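You operate a simulated robot arm through the tools that you are given. There is no shell and no other tool. Be economical: measure what you need, move in short steps, check, and stop when the job is done.

You run a simulated two-armed robot. Do the job below in one go: nothing can be reset, and whatever is moved stays where it is left.

## Task
Take the steel fitting with blue thread and red thread and leave it on the white dish of water. Open the top drawer of the left blue cabinet, take the steel union with red bands on the top of the cream bench and put it away in the inside of the top drawer of the left blue cabinet, then shut the drawer. Any order will do.

The check looks at the end state, three seconds after you hand in, the way a careful person would. Anything else that was tipped, shoved, dropped, spilled or broken makes it a failure.

## Robot
Two 7-joint arms with fingered hands on one trunk, on a base that drives. Base frame: it is fixed to the floor where the robot stands at the start and does not move with it; the origin is under the middle of the robot, x ahead of it, y to its left, z up; the surface under the hand at the start is at about z = 0.88. Readings come in m, rad, newtons and seconds.
The left shoulder is at the start at [0.054, 0.104, 1.035], the right one opposite. With the tool pointing down near the work surface each hand reaches from about 0.26 to 0.6 m from the robot's upright axis, wherever it stands, measured 20 degrees to its own side. Places, roughly: inside of the top drawer of the left blue cabinet [-2.3, -4.4, 0.8]; steel fitting with blue thread and (10x3x3 cm) [0.5, 0, 0.5]; steel union with red bands [5.25, -2.5, 0.75]; top drawer of the left blue cabinet [-2.2, -4.4, 0.8]. Payload 2.4 kg a hand.
The tool frame of a hand sits at the grasp point between the pads (the TCP): z along the fingers, y along the line on which they close. The tips reach 0.017 m beyond it. The gripper opens to 0.088 m. The gripper's body begins 0.047 m behind the TCP. The gripper is a hand of 2 fingers: y runs from the thumb to the fingers, the wrist lies at [0, 0, -0.165] in the tool frame, and closing takes about 1.5 s.
Orientation is that of the tool frame in the base frame, as a unit quaternion [x, y, z, w]. With the fingers straight down and closing along the base's y, the tool's x points along the base's -x, its y along +y and its z along -z.

## Interface
- The arms move only by the tool move_arm. It takes "left_rows", "right_rows" or both (then of equal length, played together; a hand with none holds still); each is one flat list of numbers, 6 for each row, row after row: the shift along the tool's x, y, z in m, then the turn, a rotation vector about the tool's x, y, z in rad. In form: [x, y, z, ax, ay, az, x, y, z, ax, ay, az, ...]. A call has 1 to 10 rows; each row shifts and turns the commanded pose from where the row before left it, along the tool's axes as they then stand. "left_claw" and "right_claw" are, for a hand that has rows, the closure, from 0 (fully open) to 1 (shut), set as the call begins (left out, the last holds). Each row takes 0.2 s and may step no farther than 0.05 m and 0.15 rad from the row before; otherwise, or with a gripper value out of range, the whole call is refused. Where a pose cannot be reached the arm comes as near as it can. A force on the tool above 40 N (or 10 N above the force at the start of the call, whichever is more), or a blocked arm, ends the call early, and 0.2 s more pass. Each finger travels about 0.153 m/s and halts on what it meets, pressing with about 31 N; the grip force reading is that of the motor and also rises with nothing between the fingers. The clock runs only during rows and for 0.2 s after the last one: add rows that do not move to give the fingers time. It gives the time, the measured TCP pose, the force on the tool (base axes), the opening and the grip force at its end, in the units of the frame above (readings bear some noise), with the torque about the TCP (base axes, N m) and any sound that the robot's microphone picked up.
- Cameras (640 x 400 px; columns grow to the right, rows downward): "scene" is now at [0.1193, 0.0395, 0.953]; the picture's right is [0.43, -0.90, 0.00], its down [-0.19, -0.09, -0.98] and it looks along [0.89, 0.42, -0.21] (base axes); focal length 214 px, centre (320, 200). "left" rides on the left gripper at [-0.05, 0.003, -0.063] in its tool frame; the picture's right is [-0.06, -1.00, 0.00], its down [0.78, -0.05, -0.62] and it looks along [0.62, -0.04, 0.79] (tool axes); focal length 275 px, centre (320, 200). "right" rides on the right gripper at [0.05, 0.003, -0.063] in its tool frame; the picture's right is [-0.06, 1.00, 0.00], its down [-0.78, -0.05, -0.62] and it looks along [-0.62, -0.04, 0.79] (tool axes); focal length 275 px, centre (320, 200). There is no depth. A picture from a camera that has moved, and an enlarged one, comes with that camera's place and axes in the base frame and with its lens.
- capture(camera): a new picture of that camera. The clock stands still meanwhile.
- raise_lower(by): slides the trunk up (or, below 0, down) by that many m; the arms and the scene camera ride with it, the base frame stays. It gives what a move gives, with no picture.
- roll_base(legs): drives the robot by 1 to 6 legs, each [ahead, left, turn to the left] in m, m and rad, along the robot's own axes; the way and the turn of a leg run together, so that a leg with both is an arc; at most 1.5 m and 3.142 rad a leg. The arms and the cameras ride along, it lands a little off, and it stops where it bumps. It gives what a move gives.
- move_fingers(finger1, thumb_bend, hand): sets how far each is bent, from 0 (flat) to 1 (curled in); at 0.3 the hand is open as for a grip, at 0.7 the pads meet at the TCP. One left out holds its place. A second passes; each finger stops where it meets its share of the squeeze, and holds until it gets a number again. A gripper value or a shape takes the hand back. It gives what a move gives, with no picture; readings hold the bend of each and the force on the fingers (four entries, about 0 where the hand has none), thumb and palm.
- grasp_type(shape, hand): the hand has 2 fingers and takes this shape, open, in about a second: jaw (thumb against the fingers, like two jaws); tri (thumb and two fingers); tip (a fingertip pinch); poke (one finger out to press); point (the index stretched); flat (the hand flat); cup (the hand cupped); fist (a fist). The gripper value then closes the fingers along that shape, each until it touches; the sizes above hold for jaw. It gives what a move gives, with no picture.
- head_to(pan, tilt): turns the head with the scene camera to pan (to the left, within 1.047 rad either way) and tilt (down, from -0.506 to 1.204), counted from straight ahead of the robot. It gives what a move gives.
- inspect(camera, box): a new picture of the part [left, top, right, bottom] of that camera's present view, enlarged. The clock stands still meanwhile.
- close_job(): hands the job in; it is judged then, once.

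Work in short steps. Places have to be worked out from the pictures, the camera data and where the tool is seen: move nearer, look again, correct. Check each grasp and each placing, and mend what went wrong. You have 165 turns and 118 pictures in all, those below and enlarged ones among them. Open the grippers and draw the arms clear of the work before you hand the job in, unless the task says otherwise; then end with one line.

The tools are called as a command line: name --argument value ..., lists and objects as JSON in quotes. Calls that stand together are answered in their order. move_arm: Moves the arms, as the interface text tells. Its arguments: {"type":"object","properties":{"left_rows":{"type":"array","items":{"type":"number"}},"left_claw":{"type":"number"},"right_rows":{"type":"array","items":{"type":"number"}},"right_claw":{"type":"number"}},"required":[]} The other tools are called the same way: raise_lower (by) slides the trunk up or down; grasp_type (shape, hand) gives the hand a shape; move_fingers (finger1, thumb_bend, hand) moves the fingers one by one; roll_base (legs) drives the base; head_to (pan, tilt) turns the head that bears the scene camera; capture (camera) takes a picture; inspect (camera, box) takes an enlarged picture of a part of a camera's view; close_job () hands the job in.

At the start:

```text
time_s: 0.0
left_tool_pos: [0.3019, 0.2459, 1.1505]
left_ee_rot: [0.001, 1.0, 0.0, 0.002]
left_wrist_force: [0.4, -0.2, -0.4]
left_torque: [0.01, 0.03, -0.01]
left_width: 0.0879
left_grasp_force: 0.0
left_shape: jaw
left_bend: [0.3, 0.3]
left_finger forces: [0.0, 0.1, 0.1, 0.0, 0.0, 0.1]
right_tool_pos: [0.3821, 0.0016, 1.1499]
right_ee_rot: [0.0, 1.0, 0.0, 0.0]
right_wrist_force: [-0.6, -0.7, -0.1]
right_torque: [0.0, -0.02, -0.05]
right_width: 0.088
right_grasp_force: 0.1
right_shape: jaw
right_bend: [0.3, 0.3]
right_finger forces: [0.1, 0.0, 0.0, 0.0, 0.0, 0.0]
trunk travel left (down, up): [-0.266, 0.584]
robot x, y, heading: [0.0043, -0.0012, 0.004]
head pan, tilt: [0.354, -0.094]
```

scene: 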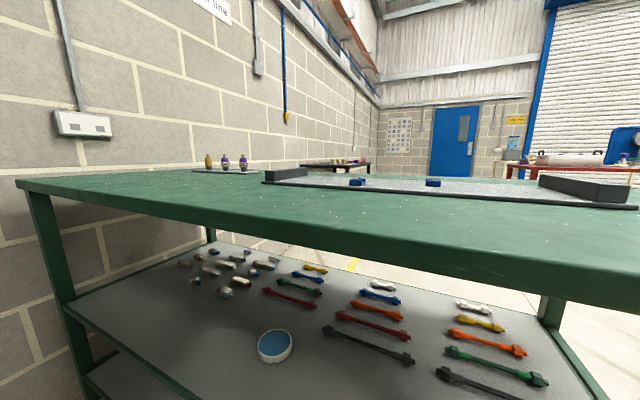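
right: 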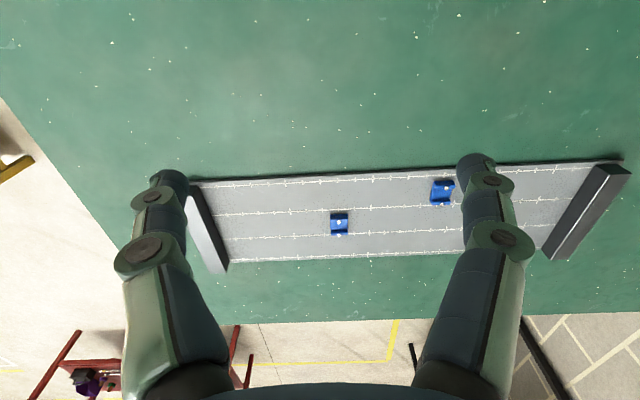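
left: 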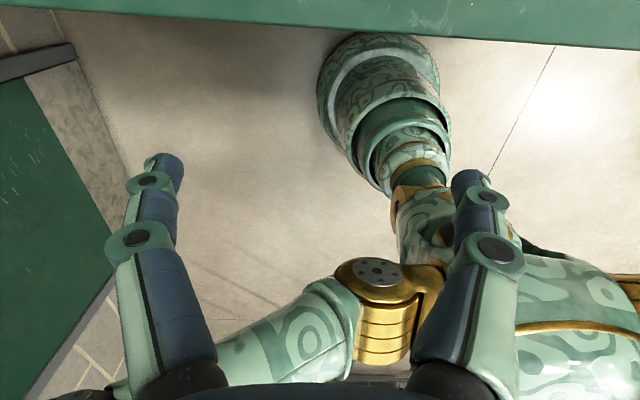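

The fittings and the dish are on the shelf beneath the green bench. I turn the head down and look at the shelf.

head_to --pan 0.2 --tilt 0.5

capture --camera "scene"

```text
time_s: 1.0
left_tool_pos: [0.3, 0.2455, 1.1492]
left_ee_rot: [-0.001, 1.0, 0.0, 0.0]
left_wrist_force: [0.2, 0.6, 0.4]
left_torque: [-0.01, 0.02, 0.01]
left_width: 0.0878
left_grasp_force: 0.2
left_shape: jaw
left_bend: [0.3, 0.3]
left_finger forces: [0.0, 0.1, 0.0, 0.0, 0.0, 0.0]
right_tool_pos: [0.3811, 0.0017, 1.1509]
right_ee_rot: [0.0, 1.0, 0.0, -0.001]
right_wrist_force: [0.1, 0.0, 0.1]
right_torque: [-0.03, 0.02, -0.02]
right_width: 0.0879
right_grasp_force: 0.0
right_shape: jaw
right_bend: [0.3, 0.3]
right_finger forces: [0.0, 0.0, 0.0, 0.0, 0.0, 0.1]
trunk travel left (down, up): [-0.266, 0.584]
robot x, y, heading: [-0.0023, -0.0009, 0.002]
head pan, tilt: [0.201, 0.499]
```

```text
114 pictures are left
camera scene: at [0.1241, 0.018, 0.926], right [0.2, -0.98, 0.0], down [-0.47, -0.1, -0.88], along [0.86, 0.18, -0.48], focal length 214 px, centre (320, 200)
```

scene: 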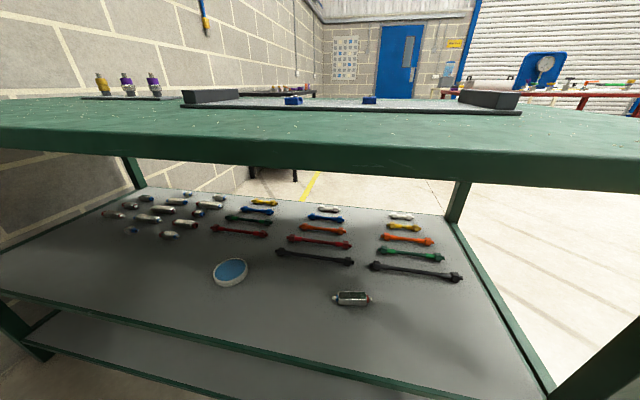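

One fitting lies alone in front at about (0.45, 0.0), with the dish at about (0.46, 0.32). I enlarge the view to check its thread colours against the other fittings.

inspect --camera "scene" --box '[300, 260, 400, 322]'

inspect --camera "scene" --box '[90, 180, 290, 305]'

```text
6.40 times, centred on (350, 291) of scene
camera zoom: at [0.1241, 0.018, 0.926], right [0.2, -0.98, 0.0], down [-0.47, -0.1, -0.88], along [0.86, 0.18, -0.48], focal length 1373 px, centre (128, -382)
```

zoom: 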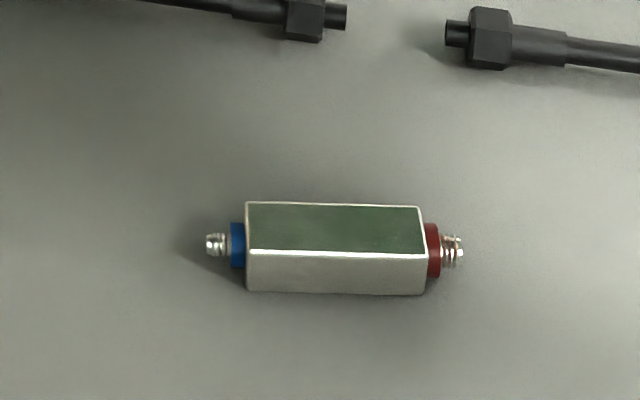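

```text
3.20 times, centred on (190, 242) of scene
camera zoom: at [0.1241, 0.018, 0.926], right [0.2, -0.98, 0.0], down [-0.47, -0.1, -0.88], along [0.86, 0.18, -0.48], focal length 686 px, centre (736, 64)
```

zoom: 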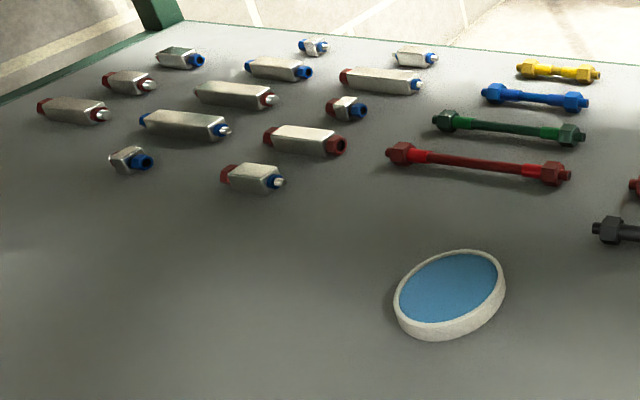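

The single fitting in front (blue left, red right) is the target. The bench front edge is at roughly x = 0.33, so I back off before lowering the trunk.

roll_base --legs '[[-0.35, 0, 0]]'

raise_lower --by -0.26

capture --camera "scene"

```text
time_s: 3.3
left_tool_pos: [-0.0477, 0.2446, 1.1504]
left_ee_rot: [0.0, 1.0, 0.0, 0.0]
left_wrist_force: [1.0, -0.3, 0.8]
left_torque: [0.04, 0.03, 0.01]
left_width: 0.0879
left_grasp_force: 0.1
left_shape: jaw
left_bend: [0.3, 0.3]
left_finger forces: [0.0, 0.1, 0.1, 0.0, 0.0, 0.1]
right_tool_pos: [0.034, 0.0011, 1.1495]
right_ee_rot: [-0.001, 1.0, 0.0, 0.001]
right_wrist_force: [-0.6, 1.2, 0.9]
right_torque: [0.01, 0.0, 0.0]
right_width: 0.088
right_grasp_force: 0.1
right_shape: jaw
right_bend: [0.3, 0.3]
right_finger forces: [0.1, 0.1, 0.0, 0.1, 0.0, 0.0]
trunk travel left (down, up): [-0.266, 0.584]
robot x, y, heading: [-0.3493, 0.0037, 0.001]
head pan, tilt: [0.201, 0.499]
```

```text
time_s: 5.9
left_tool_pos: [0.0283, 0.2452, 0.8248]
left_ee_rot: [0.001, 0.993, -0.001, -0.116]
left_wrist_force: [-0.6, -0.3, 0.5]
left_torque: [0.0, -0.01, 0.01]
left_width: 0.088
left_grasp_force: 0.0
left_shape: jaw
left_bend: [0.3, 0.3]
left_finger forces: [0.1, 0.1, 0.1, 0.1, 0.0, 0.0]
right_tool_pos: [0.0333, 0.0014, 0.8906]
right_ee_rot: [-0.001, 1.0, 0.001, 0.001]
right_wrist_force: [-0.6, 0.6, -0.3]
right_torque: [-0.02, -0.03, -0.03]
right_width: 0.088
right_grasp_force: 0.1
right_shape: jaw
right_bend: [0.3, 0.3]
right_finger forces: [0.1, 0.0, 0.1, 0.1, 0.0, 0.0]
trunk travel left (down, up): [-0.006, 0.844]
robot x, y, heading: [-0.3491, -0.0013, -0.0]
head pan, tilt: [0.201, 0.499]
```

```text
111 pictures are left
camera scene: at [-0.2108, 0.018, 0.6719], right [0.2, -0.98, 0.0], down [-0.47, -0.1, -0.88], along [0.86, 0.18, -0.48], focal length 214 px, centre (320, 200)
```

scene: 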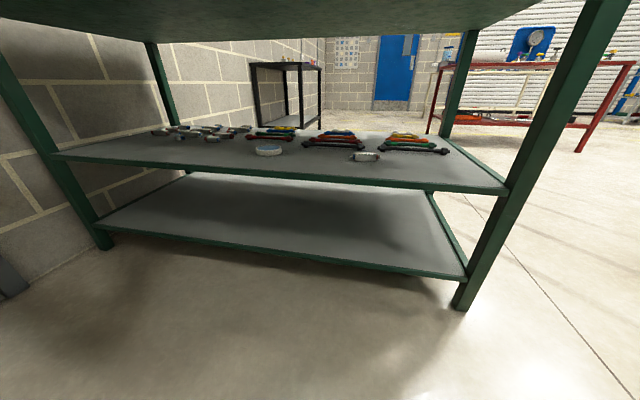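

Triangulating the two views gives the fitting at about (0.475, 0.01, 0.465) and the dish at about (0.488, 0.347), with the front shelf legs at y ≈ -0.32 and 1.09. The left tool got tilted as the trunk went down. I straighten it and lower it, raise and retract the right hand, and shift the base to the right.

move_arm --left_rows '[0, 0, 0, 0, -0.117, 0, 0, 0, 0, 0, -0.117, 0, 0, 0, 0.04, 0, 0, 0, 0, 0, 0.04, 0, 0, 0, 0, 0, 0.04, 0, 0, 0, 0, 0, 0.04, 0, 0, 0, 0, 0, 0.04, 0, 0, 0]' --right_rows '[0, 0, -0.04, 0, 0, 0, 0, 0, -0.04, 0, 0, 0, 0, 0, -0.04, 0, 0, 0, 0, 0, -0.04, 0, 0, 0, 0.03, 0, 0, 0, 0, 0, 0.03, 0, 0, 0, 0, 0, 0.03, 0, 0, 0, 0, 0]'

roll_base --legs '[[0, -0.2, 0]]'

capture --camera "left"

```text
time_s: 7.5
left_tool_pos: [0.0295, 0.2432, 0.6269]
left_ee_rot: [-0.001, 1.0, 0.0, 0.002]
left_wrist_force: [-0.8, 0.3, 0.0]
left_torque: [0.03, -0.04, 0.0]
left_width: 0.0878
left_grasp_force: 0.1
left_shape: jaw
left_bend: [0.3, 0.3]
left_finger forces: [0.1, 0.0, 0.1, 0.0, 0.0, 0.0]
right_tool_pos: [-0.0599, 0.0008, 0.9577]
right_ee_rot: [0.0, 1.0, 0.0, 0.0]
right_wrist_force: [1.7, 0.2, 0.5]
right_torque: [-0.01, -0.04, -0.02]
right_width: 0.0879
right_grasp_force: 0.0
right_shape: jaw
right_bend: [0.3, 0.3]
right_finger forces: [0.0, 0.0, 0.0, 0.0, 0.0, 0.0]
right hand out of reach, approached as far as the arm can: row 2, 3, 4
trunk travel left (down, up): [-0.006, 0.844]
robot x, y, heading: [-0.3457, 0.0016, 0.005]
head pan, tilt: [0.201, 0.499]
```

```text
time_s: 9.1
left_tool_pos: [0.0291, 0.0463, 0.6265]
left_ee_rot: [-0.002, 1.0, -0.001, 0.001]
left_wrist_force: [0.0, -1.0, 0.0]
left_torque: [-0.02, 0.04, 0.01]
left_width: 0.0878
left_grasp_force: 0.0
left_shape: jaw
left_bend: [0.3, 0.3]
left_finger forces: [0.0, 0.0, 0.0, 0.0, 0.0, 0.0]
right_tool_pos: [-0.0589, -0.195, 0.9573]
right_ee_rot: [-0.002, 1.0, 0.0, 0.0]
right_wrist_force: [0.4, -0.1, -0.4]
right_torque: [0.02, 0.02, -0.04]
right_width: 0.0878
right_grasp_force: 0.1
right_shape: jaw
right_bend: [0.3, 0.3]
right_finger forces: [0.1, 0.1, 0.0, 0.1, 0.1, 0.1]
trunk travel left (down, up): [-0.006, 0.844]
robot x, y, heading: [-0.3493, -0.2018, -0.0]
head pan, tilt: [0.201, 0.499]
```

```text
110 pictures are left
camera left: at [0.0798, 0.0509, 0.6886], right [0.06, -1.0, 0.0], down [-0.79, -0.05, 0.62], along [-0.62, -0.04, -0.79], focal length 275 px, centre (320, 200)
```

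left: 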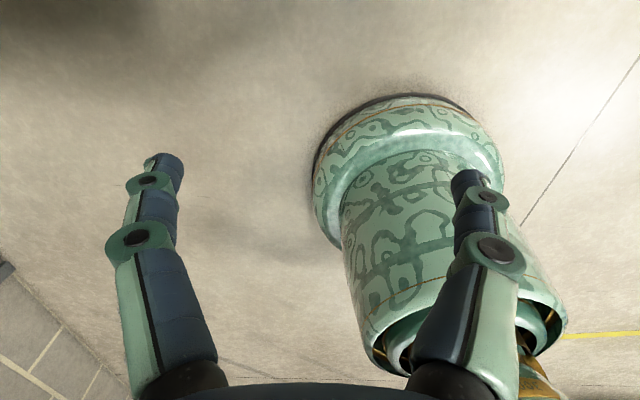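

The left hand is straight and level. I yaw it about 81° so that it closes across the fitting, and lower it to about z = 0.56.

move_arm --left_rows '[0, 0, 0.007, 0, 0, 0.141, 0, 0, 0.007, 0, 0, 0.141, 0, 0, 0.007, 0, 0, 0.141, 0, 0, 0.007, 0, 0, 0.141, 0, 0, 0.007, 0, 0, 0.141, 0, 0, 0.007, 0, 0, 0.141, 0, 0, 0.007, 0, 0, 0.141, 0, 0, 0.007, 0, 0, 0.141, 0, 0, 0.007, 0, 0, 0.141, 0, 0, 0.007, 0, 0, 0.141]'

head_to --pan 0.35 --tilt 0.45

capture --camera "scene"

```text
time_s: 11.3
left_tool_pos: [0.0302, 0.0458, 0.5569]
left_ee_rot: [0.648, 0.761, 0.001, 0.002]
left_wrist_force: [-0.2, 0.2, -0.4]
left_torque: [0.01, -0.02, -0.01]
left_width: 0.088
left_grasp_force: 0.0
left_shape: jaw
left_bend: [0.3, 0.3]
left_finger forces: [0.0, 0.0, 0.0, 0.0, 0.1, 0.0]
right_tool_pos: [-0.058, -0.1964, 0.9582]
right_ee_rot: [-0.002, 1.0, 0.0, 0.0]
right_wrist_force: [0.1, 0.8, 0.6]
right_torque: [0.01, 0.03, -0.03]
right_width: 0.0881
right_grasp_force: 0.2
right_shape: jaw
right_bend: [0.3, 0.3]
right_finger forces: [0.0, 0.0, 0.1, 0.1, 0.0, 0.0]
trunk travel left (down, up): [-0.006, 0.844]
robot x, y, heading: [-0.3468, -0.1964, 0.005]
head pan, tilt: [0.201, 0.499]
```

```text
time_s: 12.0
left_tool_pos: [0.0289, 0.045, 0.5572]
left_ee_rot: [0.647, 0.763, 0.0, 0.001]
left_wrist_force: [-1.5, 0.5, -0.4]
left_torque: [-0.02, -0.02, 0.0]
left_width: 0.0876
left_grasp_force: 0.1
left_shape: jaw
left_bend: [0.3, 0.3]
left_finger forces: [0.0, 0.0, 0.0, 0.0, 0.0, 0.0]
right_tool_pos: [-0.0583, -0.1961, 0.9586]
right_ee_rot: [-0.002, 1.0, 0.0, 0.0]
right_wrist_force: [0.2, -0.2, -0.7]
right_torque: [0.01, 0.04, 0.02]
right_width: 0.0878
right_grasp_force: 0.1
right_shape: jaw
right_bend: [0.3, 0.3]
right_finger forces: [0.0, 0.0, 0.1, 0.1, 0.1, 0.0]
trunk travel left (down, up): [-0.006, 0.844]
robot x, y, heading: [-0.3496, -0.1994, 0.001]
head pan, tilt: [0.351, 0.45]
```

```text
109 pictures are left
camera scene: at [-0.2133, -0.1659, 0.6762], right [0.35, -0.94, 0.0], down [-0.41, -0.15, -0.9], along [0.84, 0.31, -0.44], focal length 214 px, centre (320, 200)
```

scene: 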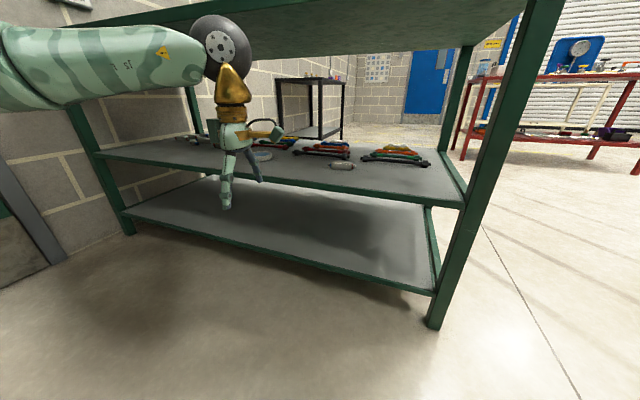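

The forearm clears the underside of the bench and the hand is above shelf height. I drive forward to bring the hand over the shelf edge.

roll_base --legs '[[0.3, -0.034, 0]]'

capture --camera "left"

capture --camera "scene"

```text
time_s: 14.1
left_tool_pos: [0.3256, 0.0145, 0.5566]
left_ee_rot: [0.646, 0.763, 0.0, 0.001]
left_wrist_force: [-0.5, -1.6, 0.2]
left_torque: [-0.02, -0.01, 0.01]
left_width: 0.0879
left_grasp_force: 0.0
left_shape: jaw
left_bend: [0.3, 0.3]
left_finger forces: [0.1, 0.0, 0.0, 0.1, 0.0, 0.0]
right_tool_pos: [0.2393, -0.2288, 0.9582]
right_ee_rot: [-0.003, 1.0, 0.0, 0.0]
right_wrist_force: [-0.3, 0.1, -0.3]
right_torque: [0.0, -0.02, 0.01]
right_width: 0.0877
right_grasp_force: 0.0
right_shape: jaw
right_bend: [0.3, 0.3]
right_finger forces: [0.0, 0.0, 0.1, 0.0, 0.0, 0.1]
trunk travel left (down, up): [-0.006, 0.844]
robot x, y, heading: [-0.0497, -0.2285, 0.009]
head pan, tilt: [0.351, 0.45]
```

```text
108 pictures are left
camera left: at [0.3381, -0.034, 0.6196], right [-0.97, -0.23, 0.0], down [-0.18, 0.77, 0.62], along [-0.14, 0.6, -0.79], focal length 275 px, centre (320, 200)
```

left: 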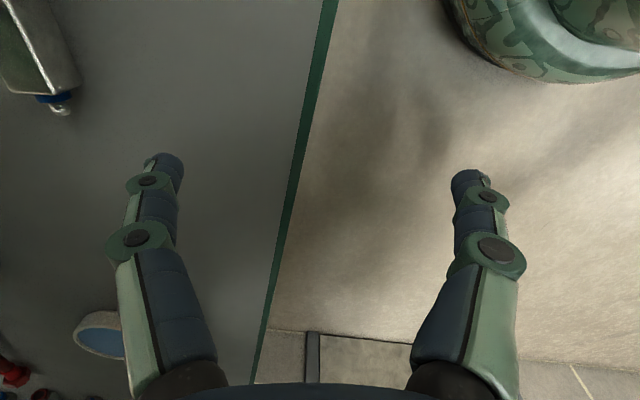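

```text
107 pictures are left
camera scene: at [0.084, -0.1984, 0.6763], right [0.35, -0.94, 0.0], down [-0.41, -0.15, -0.9], along [0.84, 0.31, -0.44], focal length 214 px, centre (320, 200)
```

scene: 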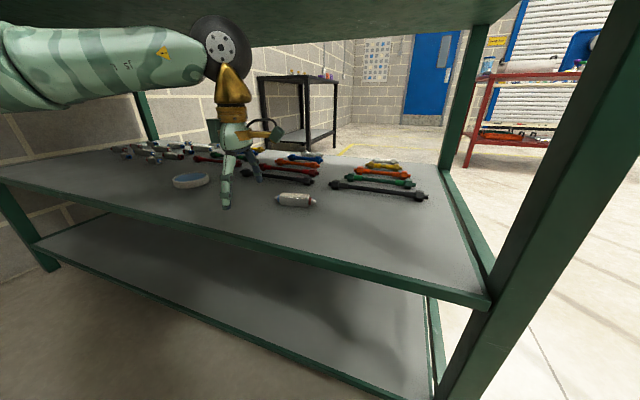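

The blue tip is at about (0.467, 0.052), putting the fitting centre near (0.475, 0.005). I move the hand over it with the arm.

move_arm --left_rows '[-0.008, 0.036, 0, 0, 0, 0, -0.008, 0.036, 0, 0, 0, 0, -0.008, 0.036, 0, 0, 0, 0, -0.008, 0.036, 0, 0, 0, 0]'

capture --camera "left"

capture --camera "scene"

```text
time_s: 15.1
left_tool_pos: [0.4742, 0.0051, 0.5575]
left_ee_rot: [0.647, 0.763, 0.0, 0.001]
left_wrist_force: [0.1, 0.2, -0.4]
left_torque: [-0.01, 0.02, 0.01]
left_width: 0.0877
left_grasp_force: 0.0
left_shape: jaw
left_bend: [0.3, 0.3]
left_finger forces: [0.0, 0.0, 0.0, 0.0, 0.1, 0.0]
right_tool_pos: [0.2393, -0.2291, 0.9583]
right_ee_rot: [-0.003, 1.0, 0.0, 0.001]
right_wrist_force: [-0.4, -0.9, 0.2]
right_torque: [0.03, 0.03, 0.0]
right_width: 0.088
right_grasp_force: 0.0
right_shape: jaw
right_bend: [0.3, 0.3]
right_finger forces: [0.0, 0.1, 0.0, 0.0, 0.0, 0.0]
trunk travel left (down, up): [-0.006, 0.844]
robot x, y, heading: [-0.0481, -0.2295, 0.004]
head pan, tilt: [0.351, 0.45]
```

```text
106 pictures are left
camera left: at [0.4859, -0.0419, 0.6202], right [-0.97, -0.23, 0.0], down [-0.18, 0.77, 0.62], along [-0.14, 0.6, -0.79], focal length 275 px, centre (320, 200)
```

left: 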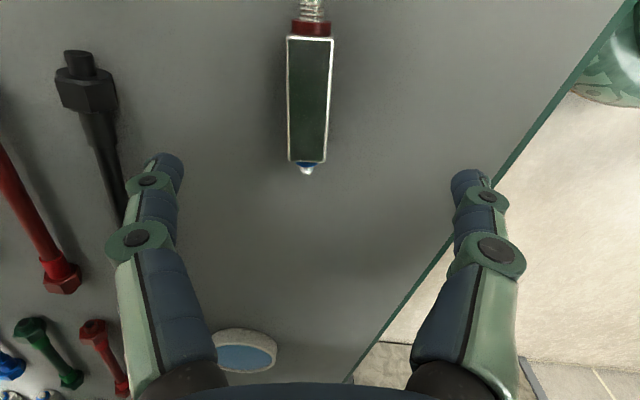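

```text
105 pictures are left
camera scene: at [0.084, -0.1984, 0.6763], right [0.35, -0.94, 0.0], down [-0.41, -0.15, -0.9], along [0.84, 0.31, -0.44], focal length 214 px, centre (320, 200)
```

scene: 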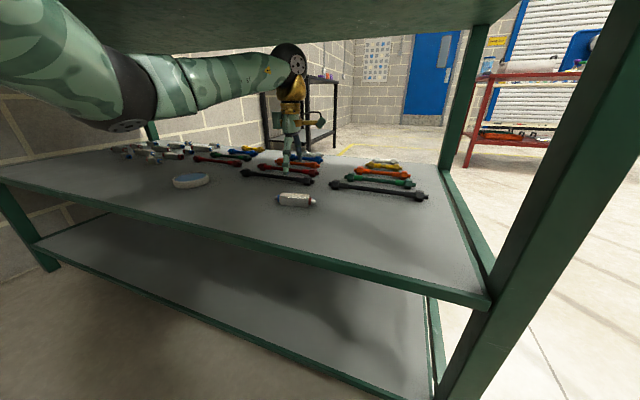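

The hand is aligned within a few mm. I correct by 6 mm forward and lower to z ≈ 0.48.

move_arm --left_rows '[0.0015, 0.0064, 0.02, 0, 0, 0, 0, 0, 0.03, 0, 0, 0, 0, 0, 0.029, 0, 0, 0]'

capture --camera "left"

inspect --camera "scene" --box '[220, 60, 380, 220]'

```text
time_s: 15.9
left_tool_pos: [0.4805, 0.0083, 0.4777]
left_ee_rot: [0.646, 0.763, 0.0, 0.001]
left_wrist_force: [-0.2, 0.2, 0.6]
left_torque: [0.0, 0.01, -0.05]
left_width: 0.0879
left_grasp_force: 0.0
left_shape: jaw
left_bend: [0.3, 0.3]
left_finger forces: [0.1, 0.1, 0.0, 0.0, 0.0, 0.0]
right_tool_pos: [0.2393, -0.228, 0.9575]
right_ee_rot: [-0.002, 1.0, 0.0, 0.0]
right_wrist_force: [0.0, -0.9, -0.3]
right_torque: [-0.01, 0.03, 0.01]
right_width: 0.0877
right_grasp_force: 0.2
right_shape: jaw
right_bend: [0.3, 0.3]
right_finger forces: [0.0, 0.0, 0.0, 0.0, 0.1, 0.0]
trunk travel left (down, up): [-0.006, 0.844]
robot x, y, heading: [-0.0511, -0.2291, 0.009]
head pan, tilt: [0.351, 0.45]
```

```text
104 pictures are left
camera left: at [0.4917, -0.0393, 0.5408], right [-0.97, -0.23, 0.0], down [-0.18, 0.77, 0.62], along [-0.14, 0.6, -0.79], focal length 275 px, centre (320, 200)
```

left: 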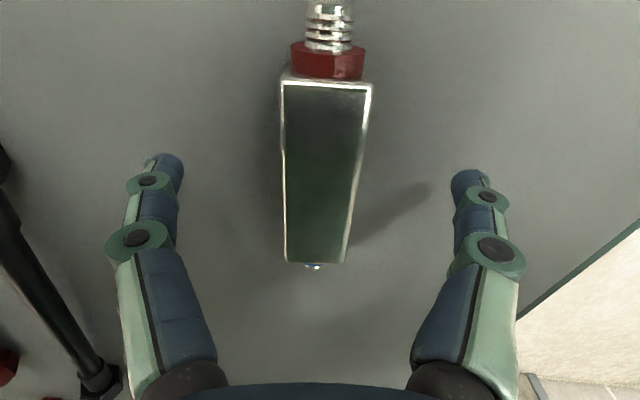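

```text
2.50 times, centred on (300, 140) of scene
camera zoom: at [0.084, -0.1984, 0.6763], right [0.35, -0.94, 0.0], down [-0.41, -0.15, -0.9], along [0.84, 0.31, -0.44], focal length 536 px, centre (370, 350)
```

zoom: 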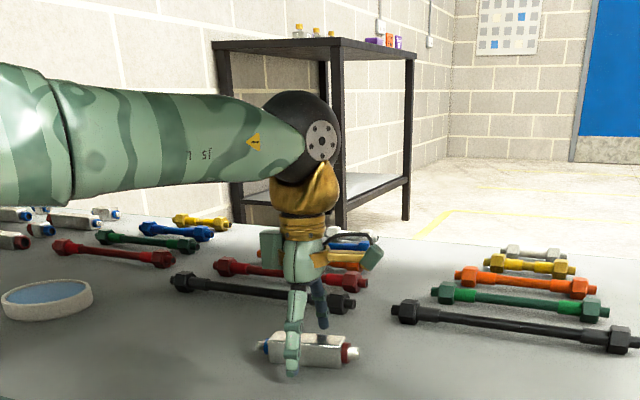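

The fitting is centred between the fingers, with its top at about z ≈ 0.4715 and the shelf at about 0.447. I go down another 10 mm and close.

move_arm --left_rows '[0.003, 0, 0.01, 0, 0, 0]'

move_arm --left_rows '[0, 0, 0, 0, 0, 0, 0, 0, 0, 0, 0, 0, 0, 0, 0, 0, 0, 0, 0, 0, 0, 0, 0, 0, 0, 0, 0, 0, 0, 0, 0, 0, 0, 0, 0, 0, 0, 0, 0, 0, 0, 0]' --left_claw 1

capture --camera "left"

```text
time_s: 16.3
left_tool_pos: [0.4796, 0.0124, 0.4682]
left_ee_rot: [0.647, 0.763, 0.0, 0.001]
left_wrist_force: [-0.3, -0.7, -0.2]
left_torque: [-0.02, 0.03, 0.0]
left_width: 0.0881
left_grasp_force: 0.1
left_shape: jaw
left_bend: [0.3, 0.3]
left_finger forces: [0.0, 0.0, 0.0, 0.1, 0.0, 0.1]
right_tool_pos: [0.2375, -0.2287, 0.9587]
right_ee_rot: [-0.002, 1.0, -0.001, 0.0]
right_wrist_force: [1.1, -0.2, -0.5]
right_torque: [-0.02, 0.01, 0.03]
right_width: 0.0876
right_grasp_force: 0.1
right_shape: jaw
right_bend: [0.3, 0.3]
right_finger forces: [0.1, 0.0, 0.1, 0.0, 0.0, 0.0]
trunk travel left (down, up): [-0.006, 0.844]
robot x, y, heading: [-0.0512, -0.2288, 0.005]
head pan, tilt: [0.351, 0.45]
```

```text
time_s: 17.9
left_tool_pos: [0.4792, 0.0118, 0.467]
left_ee_rot: [0.645, 0.764, 0.001, 0.001]
left_wrist_force: [0.3, 0.1, 0.0]
left_torque: [0.0, -0.03, -0.02]
left_width: 0.0186
left_grasp_force: 30.6
left_shape: jaw
left_bend: [0.74, 0.7]
left_finger forces: [26.4, 0.1, 0.0, 0.0, 26.4, 0.1]
right_tool_pos: [0.2401, -0.2274, 0.9589]
right_ee_rot: [-0.003, 1.0, 0.0, 0.0]
right_wrist_force: [-0.6, -0.1, 0.6]
right_torque: [0.02, -0.03, 0.01]
right_width: 0.0879
right_grasp_force: 0.1
right_shape: jaw
right_bend: [0.3, 0.3]
right_finger forces: [0.0, 0.0, 0.1, 0.0, 0.0, 0.0]
trunk travel left (down, up): [-0.006, 0.844]
robot x, y, heading: [-0.0519, -0.229, 0.0]
head pan, tilt: [0.351, 0.45]
```

```text
102 pictures are left
camera left: at [0.4918, -0.0358, 0.5303], right [-0.97, -0.23, 0.0], down [-0.18, 0.77, 0.62], along [-0.14, 0.6, -0.79], focal length 275 px, centre (320, 200)
```

left: 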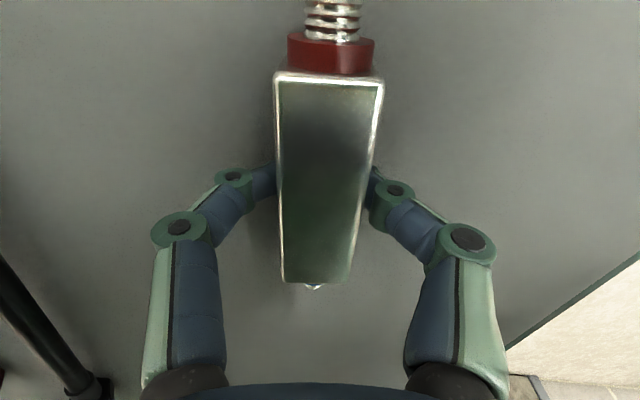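

The fitting is gripped (width 18.6 mm, 31 N). I lift 6 cm, then strafe the base 0.33 m to the left toward the dish.

move_arm --left_rows '[0, 0, -0.03, 0, 0, 0, 0, 0, -0.03, 0, 0, 0]'

roll_base --legs '[[0, 0.325, 0]]'

capture --camera "left"

capture --camera "scene"

```text
time_s: 18.5
left_tool_pos: [0.4796, 0.0117, 0.5282]
left_ee_rot: [0.646, 0.763, 0.0, 0.001]
left_wrist_force: [-0.7, -0.1, -1.8]
left_torque: [0.0, 0.01, 0.03]
left_width: 0.0187
left_grasp_force: 30.7
left_shape: jaw
left_bend: [0.74, 0.7]
left_finger forces: [26.5, 0.0, 0.0, 0.0, 26.5, 0.0]
right_tool_pos: [0.2394, -0.228, 0.9593]
right_ee_rot: [-0.003, 1.0, 0.0, 0.0]
right_wrist_force: [1.0, 0.4, -0.6]
right_torque: [0.02, 0.03, 0.01]
right_width: 0.0878
right_grasp_force: 0.0
right_shape: jaw
right_bend: [0.3, 0.3]
right_finger forces: [0.0, 0.1, 0.1, 0.0, 0.1, 0.0]
trunk travel left (down, up): [-0.006, 0.844]
robot x, y, heading: [-0.0516, -0.2333, 0.003]
head pan, tilt: [0.351, 0.45]
```

```text
time_s: 20.6
left_tool_pos: [0.4774, 0.3369, 0.5278]
left_ee_rot: [0.645, 0.764, 0.0, 0.001]
left_wrist_force: [0.4, -0.2, -1.8]
left_torque: [-0.02, 0.0, 0.03]
left_width: 0.0188
left_grasp_force: 31.0
left_shape: jaw
left_bend: [0.74, 0.7]
left_finger forces: [26.5, 0.0, 0.0, 0.0, 26.5, 0.0]
right_tool_pos: [0.2368, 0.0965, 0.9575]
right_ee_rot: [-0.004, 1.0, 0.0, -0.001]
right_wrist_force: [-0.2, -1.2, -0.7]
right_torque: [0.03, -0.04, 0.02]
right_width: 0.0879
right_grasp_force: 0.0
right_shape: jaw
right_bend: [0.3, 0.3]
right_finger forces: [0.0, 0.0, 0.0, 0.0, 0.0, 0.0]
trunk travel left (down, up): [-0.006, 0.844]
robot x, y, heading: [-0.0514, 0.0946, 0.009]
head pan, tilt: [0.351, 0.45]
```

```text
101 pictures are left
camera left: at [0.4904, 0.2899, 0.5906], right [-0.97, -0.23, 0.0], down [-0.18, 0.77, 0.62], along [-0.14, 0.6, -0.79], focal length 275 px, centre (320, 200)
```

left: 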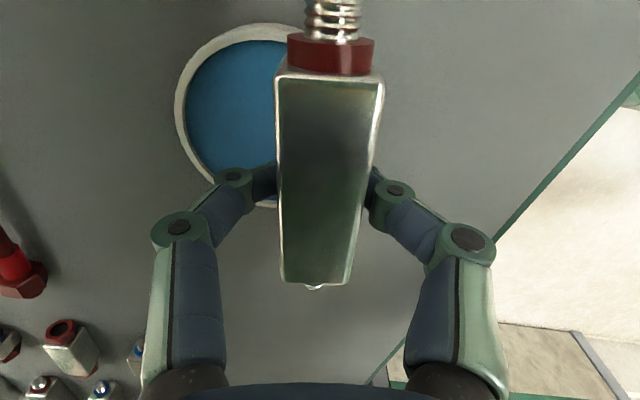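

```text
100 pictures are left
camera scene: at [0.0821, 0.1263, 0.6762], right [0.35, -0.94, 0.0], down [-0.41, -0.15, -0.9], along [0.84, 0.31, -0.44], focal length 214 px, centre (320, 200)
```

scene: 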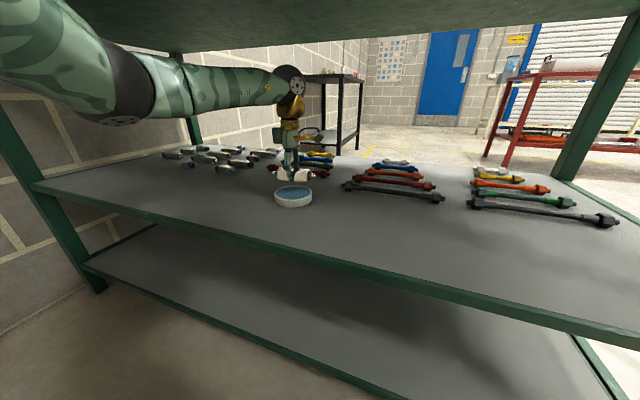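

The dish centre computes to about (0.497, 0.345). I shift the fitting over it and look again.

move_arm --left_rows '[0.0048, 0.02, 0.01, 0, 0, 0]'

capture --camera "left"

inspect --camera "scene" --box '[240, 120, 352, 220]'

```text
time_s: 21.0
left_tool_pos: [0.4967, 0.3445, 0.5179]
left_ee_rot: [0.645, 0.764, 0.001, 0.0]
left_wrist_force: [0.3, 0.1, -1.3]
left_torque: [-0.01, 0.02, 0.0]
left_width: 0.0189
left_grasp_force: 31.2
left_shape: jaw
left_bend: [0.74, 0.7]
left_finger forces: [26.5, 0.0, 0.0, 0.1, 26.6, 0.0]
right_tool_pos: [0.2367, 0.0973, 0.9579]
right_ee_rot: [-0.003, 1.0, -0.001, 0.0]
right_wrist_force: [-0.2, -0.6, -0.2]
right_torque: [0.02, -0.02, -0.01]
right_width: 0.0879
right_grasp_force: 0.0
right_shape: jaw
right_bend: [0.3, 0.3]
right_finger forces: [0.0, 0.0, 0.1, 0.1, 0.0, 0.1]
trunk travel left (down, up): [-0.006, 0.844]
robot x, y, heading: [-0.0556, 0.0932, 0.004]
head pan, tilt: [0.351, 0.45]
```

```text
99 pictures are left
camera left: at [0.5087, 0.2977, 0.5801], right [-0.97, -0.23, 0.0], down [-0.18, 0.77, 0.62], along [-0.14, 0.6, -0.79], focal length 275 px, centre (320, 200)
```

left: 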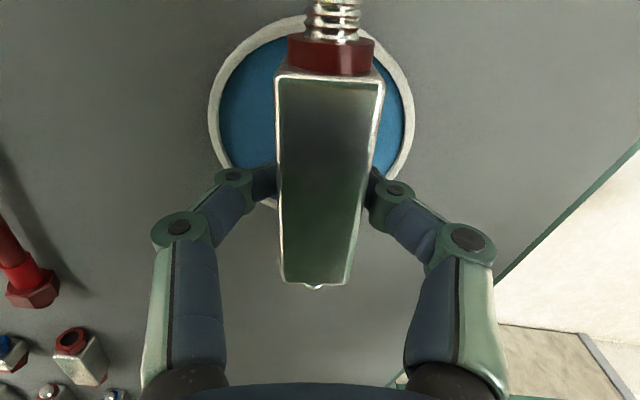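

```text
4.00 times, centred on (296, 170) of scene
camera zoom: at [0.0821, 0.1263, 0.6762], right [0.35, -0.94, 0.0], down [-0.41, -0.15, -0.9], along [0.84, 0.31, -0.44], focal length 858 px, centre (416, 320)
```

zoom: 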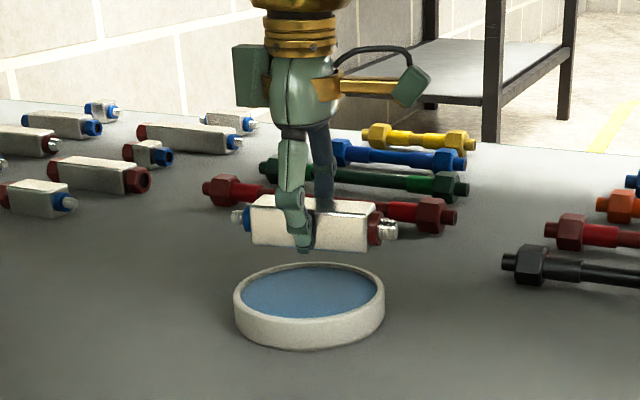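

The fitting needs about +5 mm in x and -3 mm in y. I correct this and lower gradually until it makes contact.

move_arm --left_rows '[-0.0038, 0.0045, 0.015, 0, 0, 0, 0, 0, 0.015, 0, 0, 0]'

inspect --camera "scene" --box '[250, 140, 346, 220]'

capture --camera "left"

```text
time_s: 21.6
left_tool_pos: [0.5028, 0.3411, 0.4874]
left_ee_rot: [0.646, 0.763, 0.0, 0.002]
left_wrist_force: [-0.2, -0.6, -1.4]
left_torque: [0.02, -0.03, -0.02]
left_width: 0.0186
left_grasp_force: 30.7
left_shape: jaw
left_bend: [0.74, 0.7]
left_finger forces: [26.5, 0.0, 0.1, 0.0, 26.5, 0.0]
right_tool_pos: [0.2384, 0.0977, 0.9581]
right_ee_rot: [-0.004, 1.0, 0.0, 0.0]
right_wrist_force: [0.1, -0.2, 0.6]
right_torque: [0.01, -0.02, -0.01]
right_width: 0.0877
right_grasp_force: 0.1
right_shape: jaw
right_bend: [0.3, 0.3]
right_finger forces: [0.0, 0.0, 0.1, 0.0, 0.1, 0.0]
trunk travel left (down, up): [-0.006, 0.844]
robot x, y, heading: [-0.0518, 0.0912, 0.005]
head pan, tilt: [0.351, 0.45]
```

```text
5.00 times, centred on (298, 180) of scene
camera zoom: at [0.0821, 0.1263, 0.6762], right [0.35, -0.94, 0.0], down [-0.41, -0.15, -0.9], along [0.84, 0.31, -0.44], focal length 1072 px, centre (430, 300)
```

zoom: 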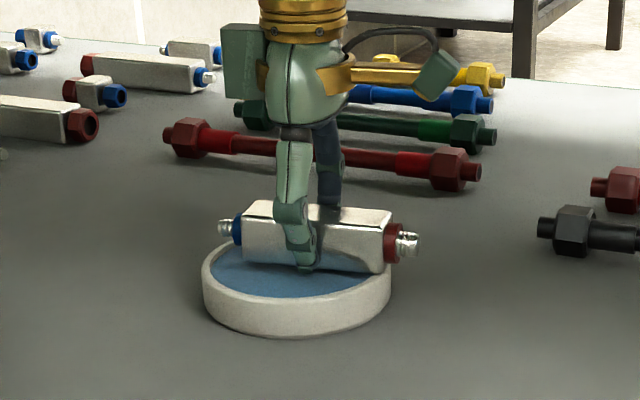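

```text
96 pictures are left
camera left: at [0.5143, 0.294, 0.5506], right [-0.97, -0.23, 0.0], down [-0.18, 0.77, 0.62], along [-0.14, 0.6, -0.79], focal length 275 px, centre (320, 200)
```

left: 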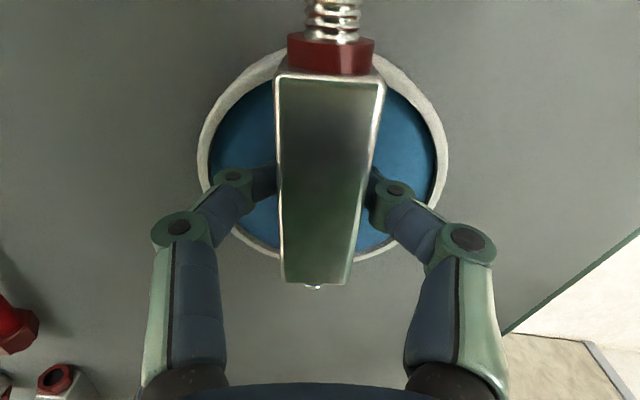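

Both cameras agree best with a rim at z ≈ 0.459 and the dish centre at (0.502, 0.343). I shift +2.5 mm in y and lower in small steps, watching for force.

move_arm --left_rows '[0.0025, 0, 0.0025, 0, 0, 0, 0, 0, 0.002, 0, 0, 0, 0, 0, 0.002, 0, 0, 0]'

inspect --camera "scene" --box '[250, 140, 346, 220]'

```text
time_s: 22.4
left_tool_pos: [0.5025, 0.3451, 0.4841]
left_ee_rot: [0.645, 0.764, 0.001, 0.002]
left_wrist_force: [-1.0, 0.6, 11.9]
left_torque: [-0.04, 0.1, 0.01]
left_width: 0.0214
left_grasp_force: 31.3
left_shape: jaw
left_bend: [0.74, 0.71]
left_finger forces: [29.3, 0.0, 0.1, 0.0, 35.8, 0.1]
right_tool_pos: [0.2369, 0.0967, 0.9581]
right_ee_rot: [-0.004, 1.0, 0.0, 0.0]
right_wrist_force: [-0.2, 0.8, 0.4]
right_torque: [0.01, 0.01, -0.01]
right_width: 0.0879
right_grasp_force: 0.1
right_shape: jaw
right_bend: [0.3, 0.3]
right_finger forces: [0.0, 0.0, 0.0, 0.0, 0.0, 0.0]
trunk travel left (down, up): [-0.006, 0.844]
robot x, y, heading: [-0.0557, 0.0934, 0.007]
head pan, tilt: [0.351, 0.45]
```

```text
5.00 times, centred on (298, 180) of scene
camera zoom: at [0.0815, 0.1261, 0.6766], right [0.35, -0.94, 0.0], down [-0.41, -0.15, -0.9], along [0.84, 0.32, -0.43], focal length 1072 px, centre (430, 300)
```

zoom: 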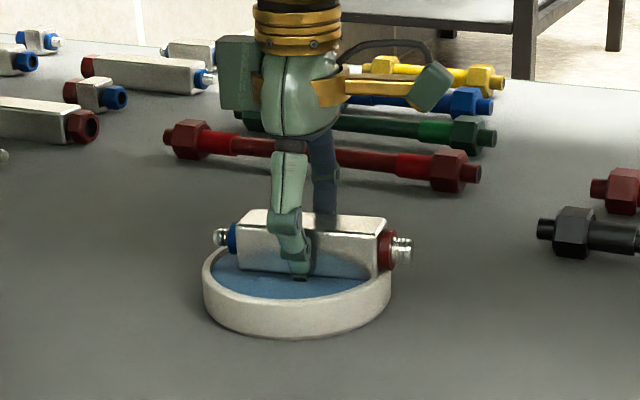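

It is in contact with the dish (12 N). I ease up 1 mm and open partway, so the fingers don't touch the rim.

move_arm --left_rows '[0, 0, -0.001, 0, 0, 0]'

move_arm --left_rows '[0, 0, 0, 0, 0, 0, 0, 0, 0, 0, 0, 0, 0, 0, 0, 0, 0, 0]' --left_claw 0.55

inspect --camera "scene" --box '[250, 140, 346, 220]'

capture --camera "left"

```text
time_s: 22.8
left_tool_pos: [0.5017, 0.3447, 0.4837]
left_ee_rot: [0.646, 0.763, 0.0, 0.001]
left_wrist_force: [0.5, 0.0, 8.6]
left_torque: [-0.03, 0.02, 0.01]
left_width: 0.0215
left_grasp_force: 30.9
left_shape: jaw
left_bend: [0.75, 0.71]
left_finger forces: [30.3, 0.0, 0.0, 0.1, 32.3, 0.0]
right_tool_pos: [0.2368, 0.096, 0.9587]
right_ee_rot: [-0.004, 1.0, 0.0, 0.001]
right_wrist_force: [-0.5, 0.5, 0.1]
right_torque: [-0.02, 0.01, 0.02]
right_width: 0.0877
right_grasp_force: 0.1
right_shape: jaw
right_bend: [0.3, 0.3]
right_finger forces: [0.0, 0.1, 0.0, 0.1, 0.0, 0.0]
trunk travel left (down, up): [-0.006, 0.844]
robot x, y, heading: [-0.0523, 0.0934, 0.006]
head pan, tilt: [0.351, 0.45]
```

```text
time_s: 23.6
left_tool_pos: [0.5012, 0.3443, 0.4838]
left_ee_rot: [0.645, 0.764, 0.001, 0.002]
left_wrist_force: [-0.4, 0.5, 8.8]
left_torque: [-0.04, 0.04, 0.0]
left_width: 0.0325
left_grasp_force: 0.0
left_shape: jaw
left_bend: [0.76, 0.72]
left_finger forces: [3.9, 0.0, 0.0, 0.1, 5.6, 0.0]
right_tool_pos: [0.2358, 0.0963, 0.958]
right_ee_rot: [-0.003, 1.0, 0.0, 0.001]
right_wrist_force: [0.2, 0.4, -0.3]
right_torque: [-0.02, 0.01, 0.03]
right_width: 0.0879
right_grasp_force: 0.0
right_shape: jaw
right_bend: [0.3, 0.3]
right_finger forces: [0.1, 0.0, 0.1, 0.1, 0.0, 0.1]
trunk travel left (down, up): [-0.006, 0.844]
robot x, y, heading: [-0.0537, 0.0945, 0.004]
head pan, tilt: [0.351, 0.45]
```

```text
5.00 times, centred on (298, 180) of scene
camera zoom: at [0.0817, 0.1261, 0.6764], right [0.35, -0.94, 0.0], down [-0.41, -0.15, -0.9], along [0.84, 0.32, -0.43], focal length 1072 px, centre (430, 300)
```

zoom: 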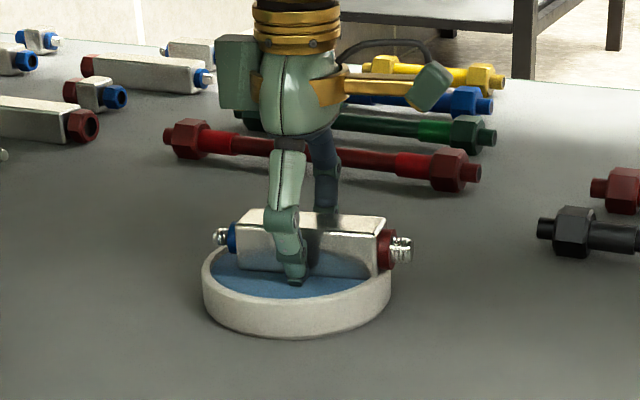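

```text
93 pictures are left
camera left: at [0.5138, 0.297, 0.5461], right [-0.97, -0.23, 0.0], down [-0.18, 0.77, 0.62], along [-0.14, 0.6, -0.79], focal length 275 px, centre (320, 200)
```

left: 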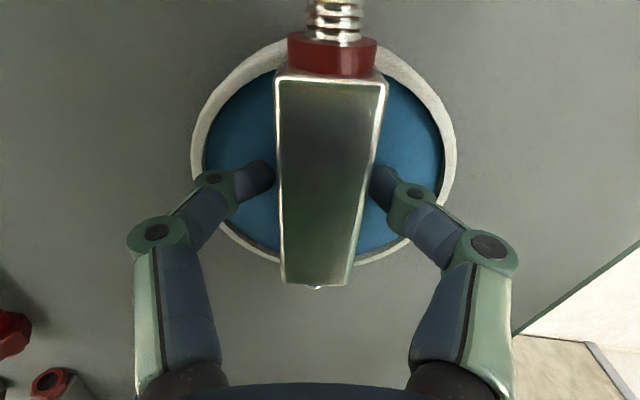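

The fingers are clear at the sides but the tips are pressing on the dish. I raise slowly and check that the fitting stays.

move_arm --left_rows '[0, 0, -0.002, 0, 0, 0, 0, 0, -0.003, 0, 0, 0, 0, 0, -0.005, 0, 0, 0]'

inspect --camera "scene" --box '[250, 140, 346, 220]'

```text
time_s: 24.4
left_tool_pos: [0.5013, 0.3454, 0.4925]
left_ee_rot: [0.646, 0.763, 0.001, 0.001]
left_wrist_force: [-0.6, -0.1, -0.1]
left_torque: [0.02, 0.01, -0.03]
left_width: 0.0394
left_grasp_force: 0.0
left_shape: jaw
left_bend: [0.73, 0.7]
left_finger forces: [0.0, 0.0, 0.0, 0.0, 0.0, 0.0]
right_tool_pos: [0.2362, 0.0963, 0.9573]
right_ee_rot: [-0.003, 1.0, 0.0, 0.0]
right_wrist_force: [-0.1, -0.2, -0.4]
right_torque: [0.05, -0.03, 0.03]
right_width: 0.0877
right_grasp_force: 0.0
right_shape: jaw
right_bend: [0.3, 0.3]
right_finger forces: [0.1, 0.0, 0.0, 0.1, 0.1, 0.0]
trunk travel left (down, up): [-0.006, 0.844]
robot x, y, heading: [-0.056, 0.0944, 0.006]
head pan, tilt: [0.351, 0.45]
```

```text
5.00 times, centred on (298, 180) of scene
camera zoom: at [0.0821, 0.1263, 0.6762], right [0.35, -0.94, 0.0], down [-0.41, -0.15, -0.9], along [0.84, 0.31, -0.44], focal length 1072 px, centre (430, 300)
```

zoom: 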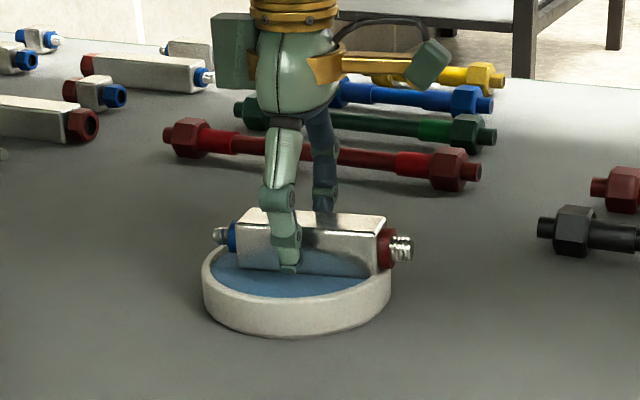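

Released with no force. I raise it clear, to TCP z ≈ 0.56, opening the fingers in the upper part, and verify.

move_arm --left_rows '[0, 0, -0.01, 0, 0, 0, 0, 0, -0.02, 0, 0, 0, 0, 0, -0.03, 0, 0, 0]'

capture --camera "left"

inspect --camera "scene" --box '[250, 140, 346, 220]'

```text
time_s: 25.2
left_tool_pos: [0.5006, 0.3473, 0.554]
left_ee_rot: [0.645, 0.764, 0.0, 0.002]
left_wrist_force: [-0.9, 0.3, -0.4]
left_torque: [0.02, 0.01, 0.0]
left_width: 0.039
left_grasp_force: 0.1
left_shape: jaw
left_bend: [0.73, 0.7]
left_finger forces: [0.1, 0.0, 0.0, 0.0, 0.0, 0.0]
right_tool_pos: [0.2371, 0.0973, 0.9567]
right_ee_rot: [-0.003, 1.0, -0.001, 0.0]
right_wrist_force: [-0.7, 0.0, -0.8]
right_torque: [0.0, -0.02, 0.01]
right_width: 0.0879
right_grasp_force: 0.1
right_shape: jaw
right_bend: [0.3, 0.3]
right_finger forces: [0.1, 0.1, 0.0, 0.2, 0.1, 0.0]
trunk travel left (down, up): [-0.006, 0.844]
robot x, y, heading: [-0.0534, 0.093, 0.007]
head pan, tilt: [0.351, 0.45]
```

```text
91 pictures are left
camera left: at [0.5138, 0.2982, 0.6162], right [-0.97, -0.23, 0.0], down [-0.18, 0.77, 0.62], along [-0.14, 0.6, -0.79], focal length 275 px, centre (320, 200)
```

left: 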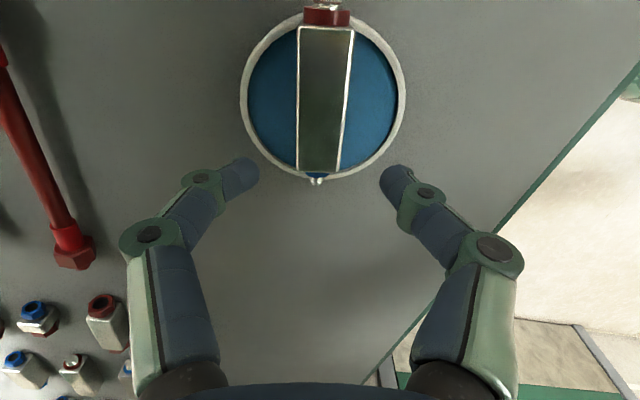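

```text
5.00 times, centred on (298, 180) of scene
camera zoom: at [0.0821, 0.1263, 0.6763], right [0.35, -0.94, 0.0], down [-0.41, -0.15, -0.9], along [0.84, 0.31, -0.44], focal length 1072 px, centre (430, 300)
```

zoom: 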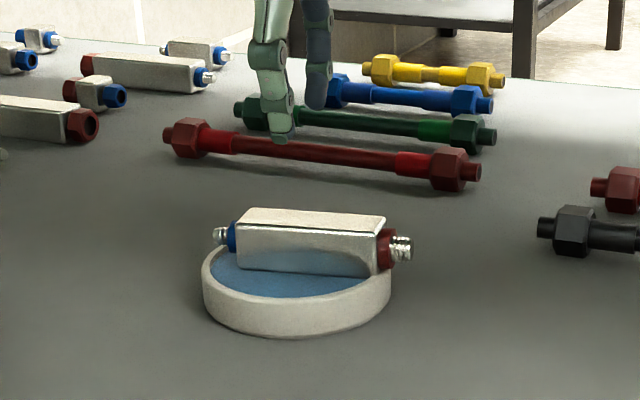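

The fitting sits on the dish. I back out of the bench, raise the trunk, and survey the room.

roll_base --legs '[[-0.5, 0, 0]]'

raise_lower --by 0.4

head_to --pan -0.5 --tilt 0.15

capture --camera "scene"

```text
time_s: 28.1
left_tool_pos: [0.0078, 0.3393, 0.5534]
left_ee_rot: [0.648, 0.762, 0.0, 0.002]
left_wrist_force: [-0.2, -0.6, 0.1]
left_torque: [-0.02, -0.01, 0.02]
left_width: 0.0391
left_grasp_force: 0.1
left_shape: jaw
left_bend: [0.73, 0.7]
left_finger forces: [0.0, 0.0, 0.0, 0.1, 0.0, 0.1]
right_tool_pos: [-0.2578, 0.0935, 0.9581]
right_ee_rot: [-0.001, 1.0, 0.0, 0.0]
right_wrist_force: [0.3, -0.4, -0.5]
right_torque: [0.02, 0.03, -0.03]
right_width: 0.0877
right_grasp_force: 0.0
right_shape: jaw
right_bend: [0.3, 0.3]
right_finger forces: [0.1, 0.0, 0.0, 0.1, 0.0, 0.1]
trunk travel left (down, up): [-0.006, 0.844]
robot x, y, heading: [-0.5478, 0.0958, -0.001]
head pan, tilt: [0.351, 0.45]
```

```text
time_s: 32.0
left_tool_pos: [0.0075, 0.3393, 0.9678]
left_ee_rot: [0.649, 0.761, 0.009, 0.011]
left_wrist_force: [-0.4, 1.0, 0.9]
left_torque: [0.0, 0.0, -0.01]
left_width: 0.0393
left_grasp_force: 0.1
left_shape: jaw
left_bend: [0.73, 0.7]
left_finger forces: [0.0, 0.0, 0.0, 0.0, 0.0, 0.0]
right_tool_pos: [-0.2578, 0.0925, 1.3574]
right_ee_rot: [0.0, 1.0, -0.001, -0.001]
right_wrist_force: [-0.2, 0.4, -0.2]
right_torque: [0.03, 0.0, 0.03]
right_width: 0.088
right_grasp_force: 0.1
right_shape: jaw
right_bend: [0.3, 0.3]
right_finger forces: [0.0, 0.1, 0.0, 0.0, 0.0, 0.0]
trunk travel left (down, up): [-0.406, 0.444]
robot x, y, heading: [-0.5456, 0.0949, -0.003]
head pan, tilt: [0.351, 0.45]
```

```text
time_s: 33.1
left_tool_pos: [0.0068, 0.3403, 0.9676]
left_ee_rot: [0.648, 0.762, 0.01, 0.011]
left_wrist_force: [-0.9, 0.1, 0.9]
left_torque: [-0.01, 0.02, -0.01]
left_width: 0.0391
left_grasp_force: 0.0
left_shape: jaw
left_bend: [0.73, 0.7]
left_finger forces: [0.0, 0.1, 0.1, 0.1, 0.1, 0.0]
right_tool_pos: [-0.258, 0.094, 1.3577]
right_ee_rot: [0.0, 1.0, 0.0, -0.001]
right_wrist_force: [0.2, 0.4, -0.6]
right_torque: [-0.01, -0.01, -0.02]
right_width: 0.0881
right_grasp_force: 0.0
right_shape: jaw
right_bend: [0.3, 0.3]
right_finger forces: [0.1, 0.0, 0.1, 0.0, 0.0, 0.1]
trunk travel left (down, up): [-0.406, 0.444]
robot x, y, heading: [-0.5477, 0.0934, 0.002]
head pan, tilt: [-0.499, 0.15]
```

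```text
89 pictures are left
camera scene: at [-0.4354, 0.0487, 1.0967], right [-0.47, -0.88, 0.0], down [-0.15, 0.08, -0.98], along [0.87, -0.46, -0.17], focal length 214 px, centre (320, 200)
```

scene: 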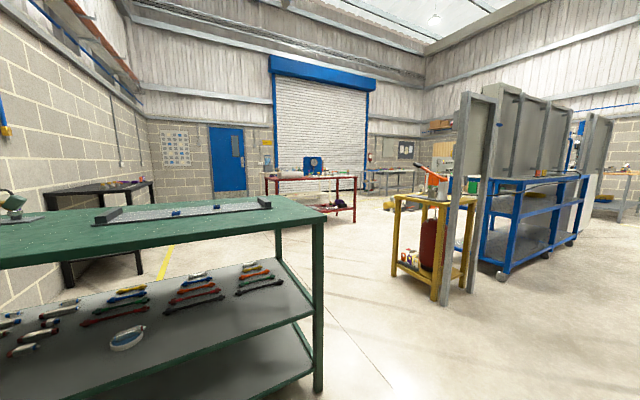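

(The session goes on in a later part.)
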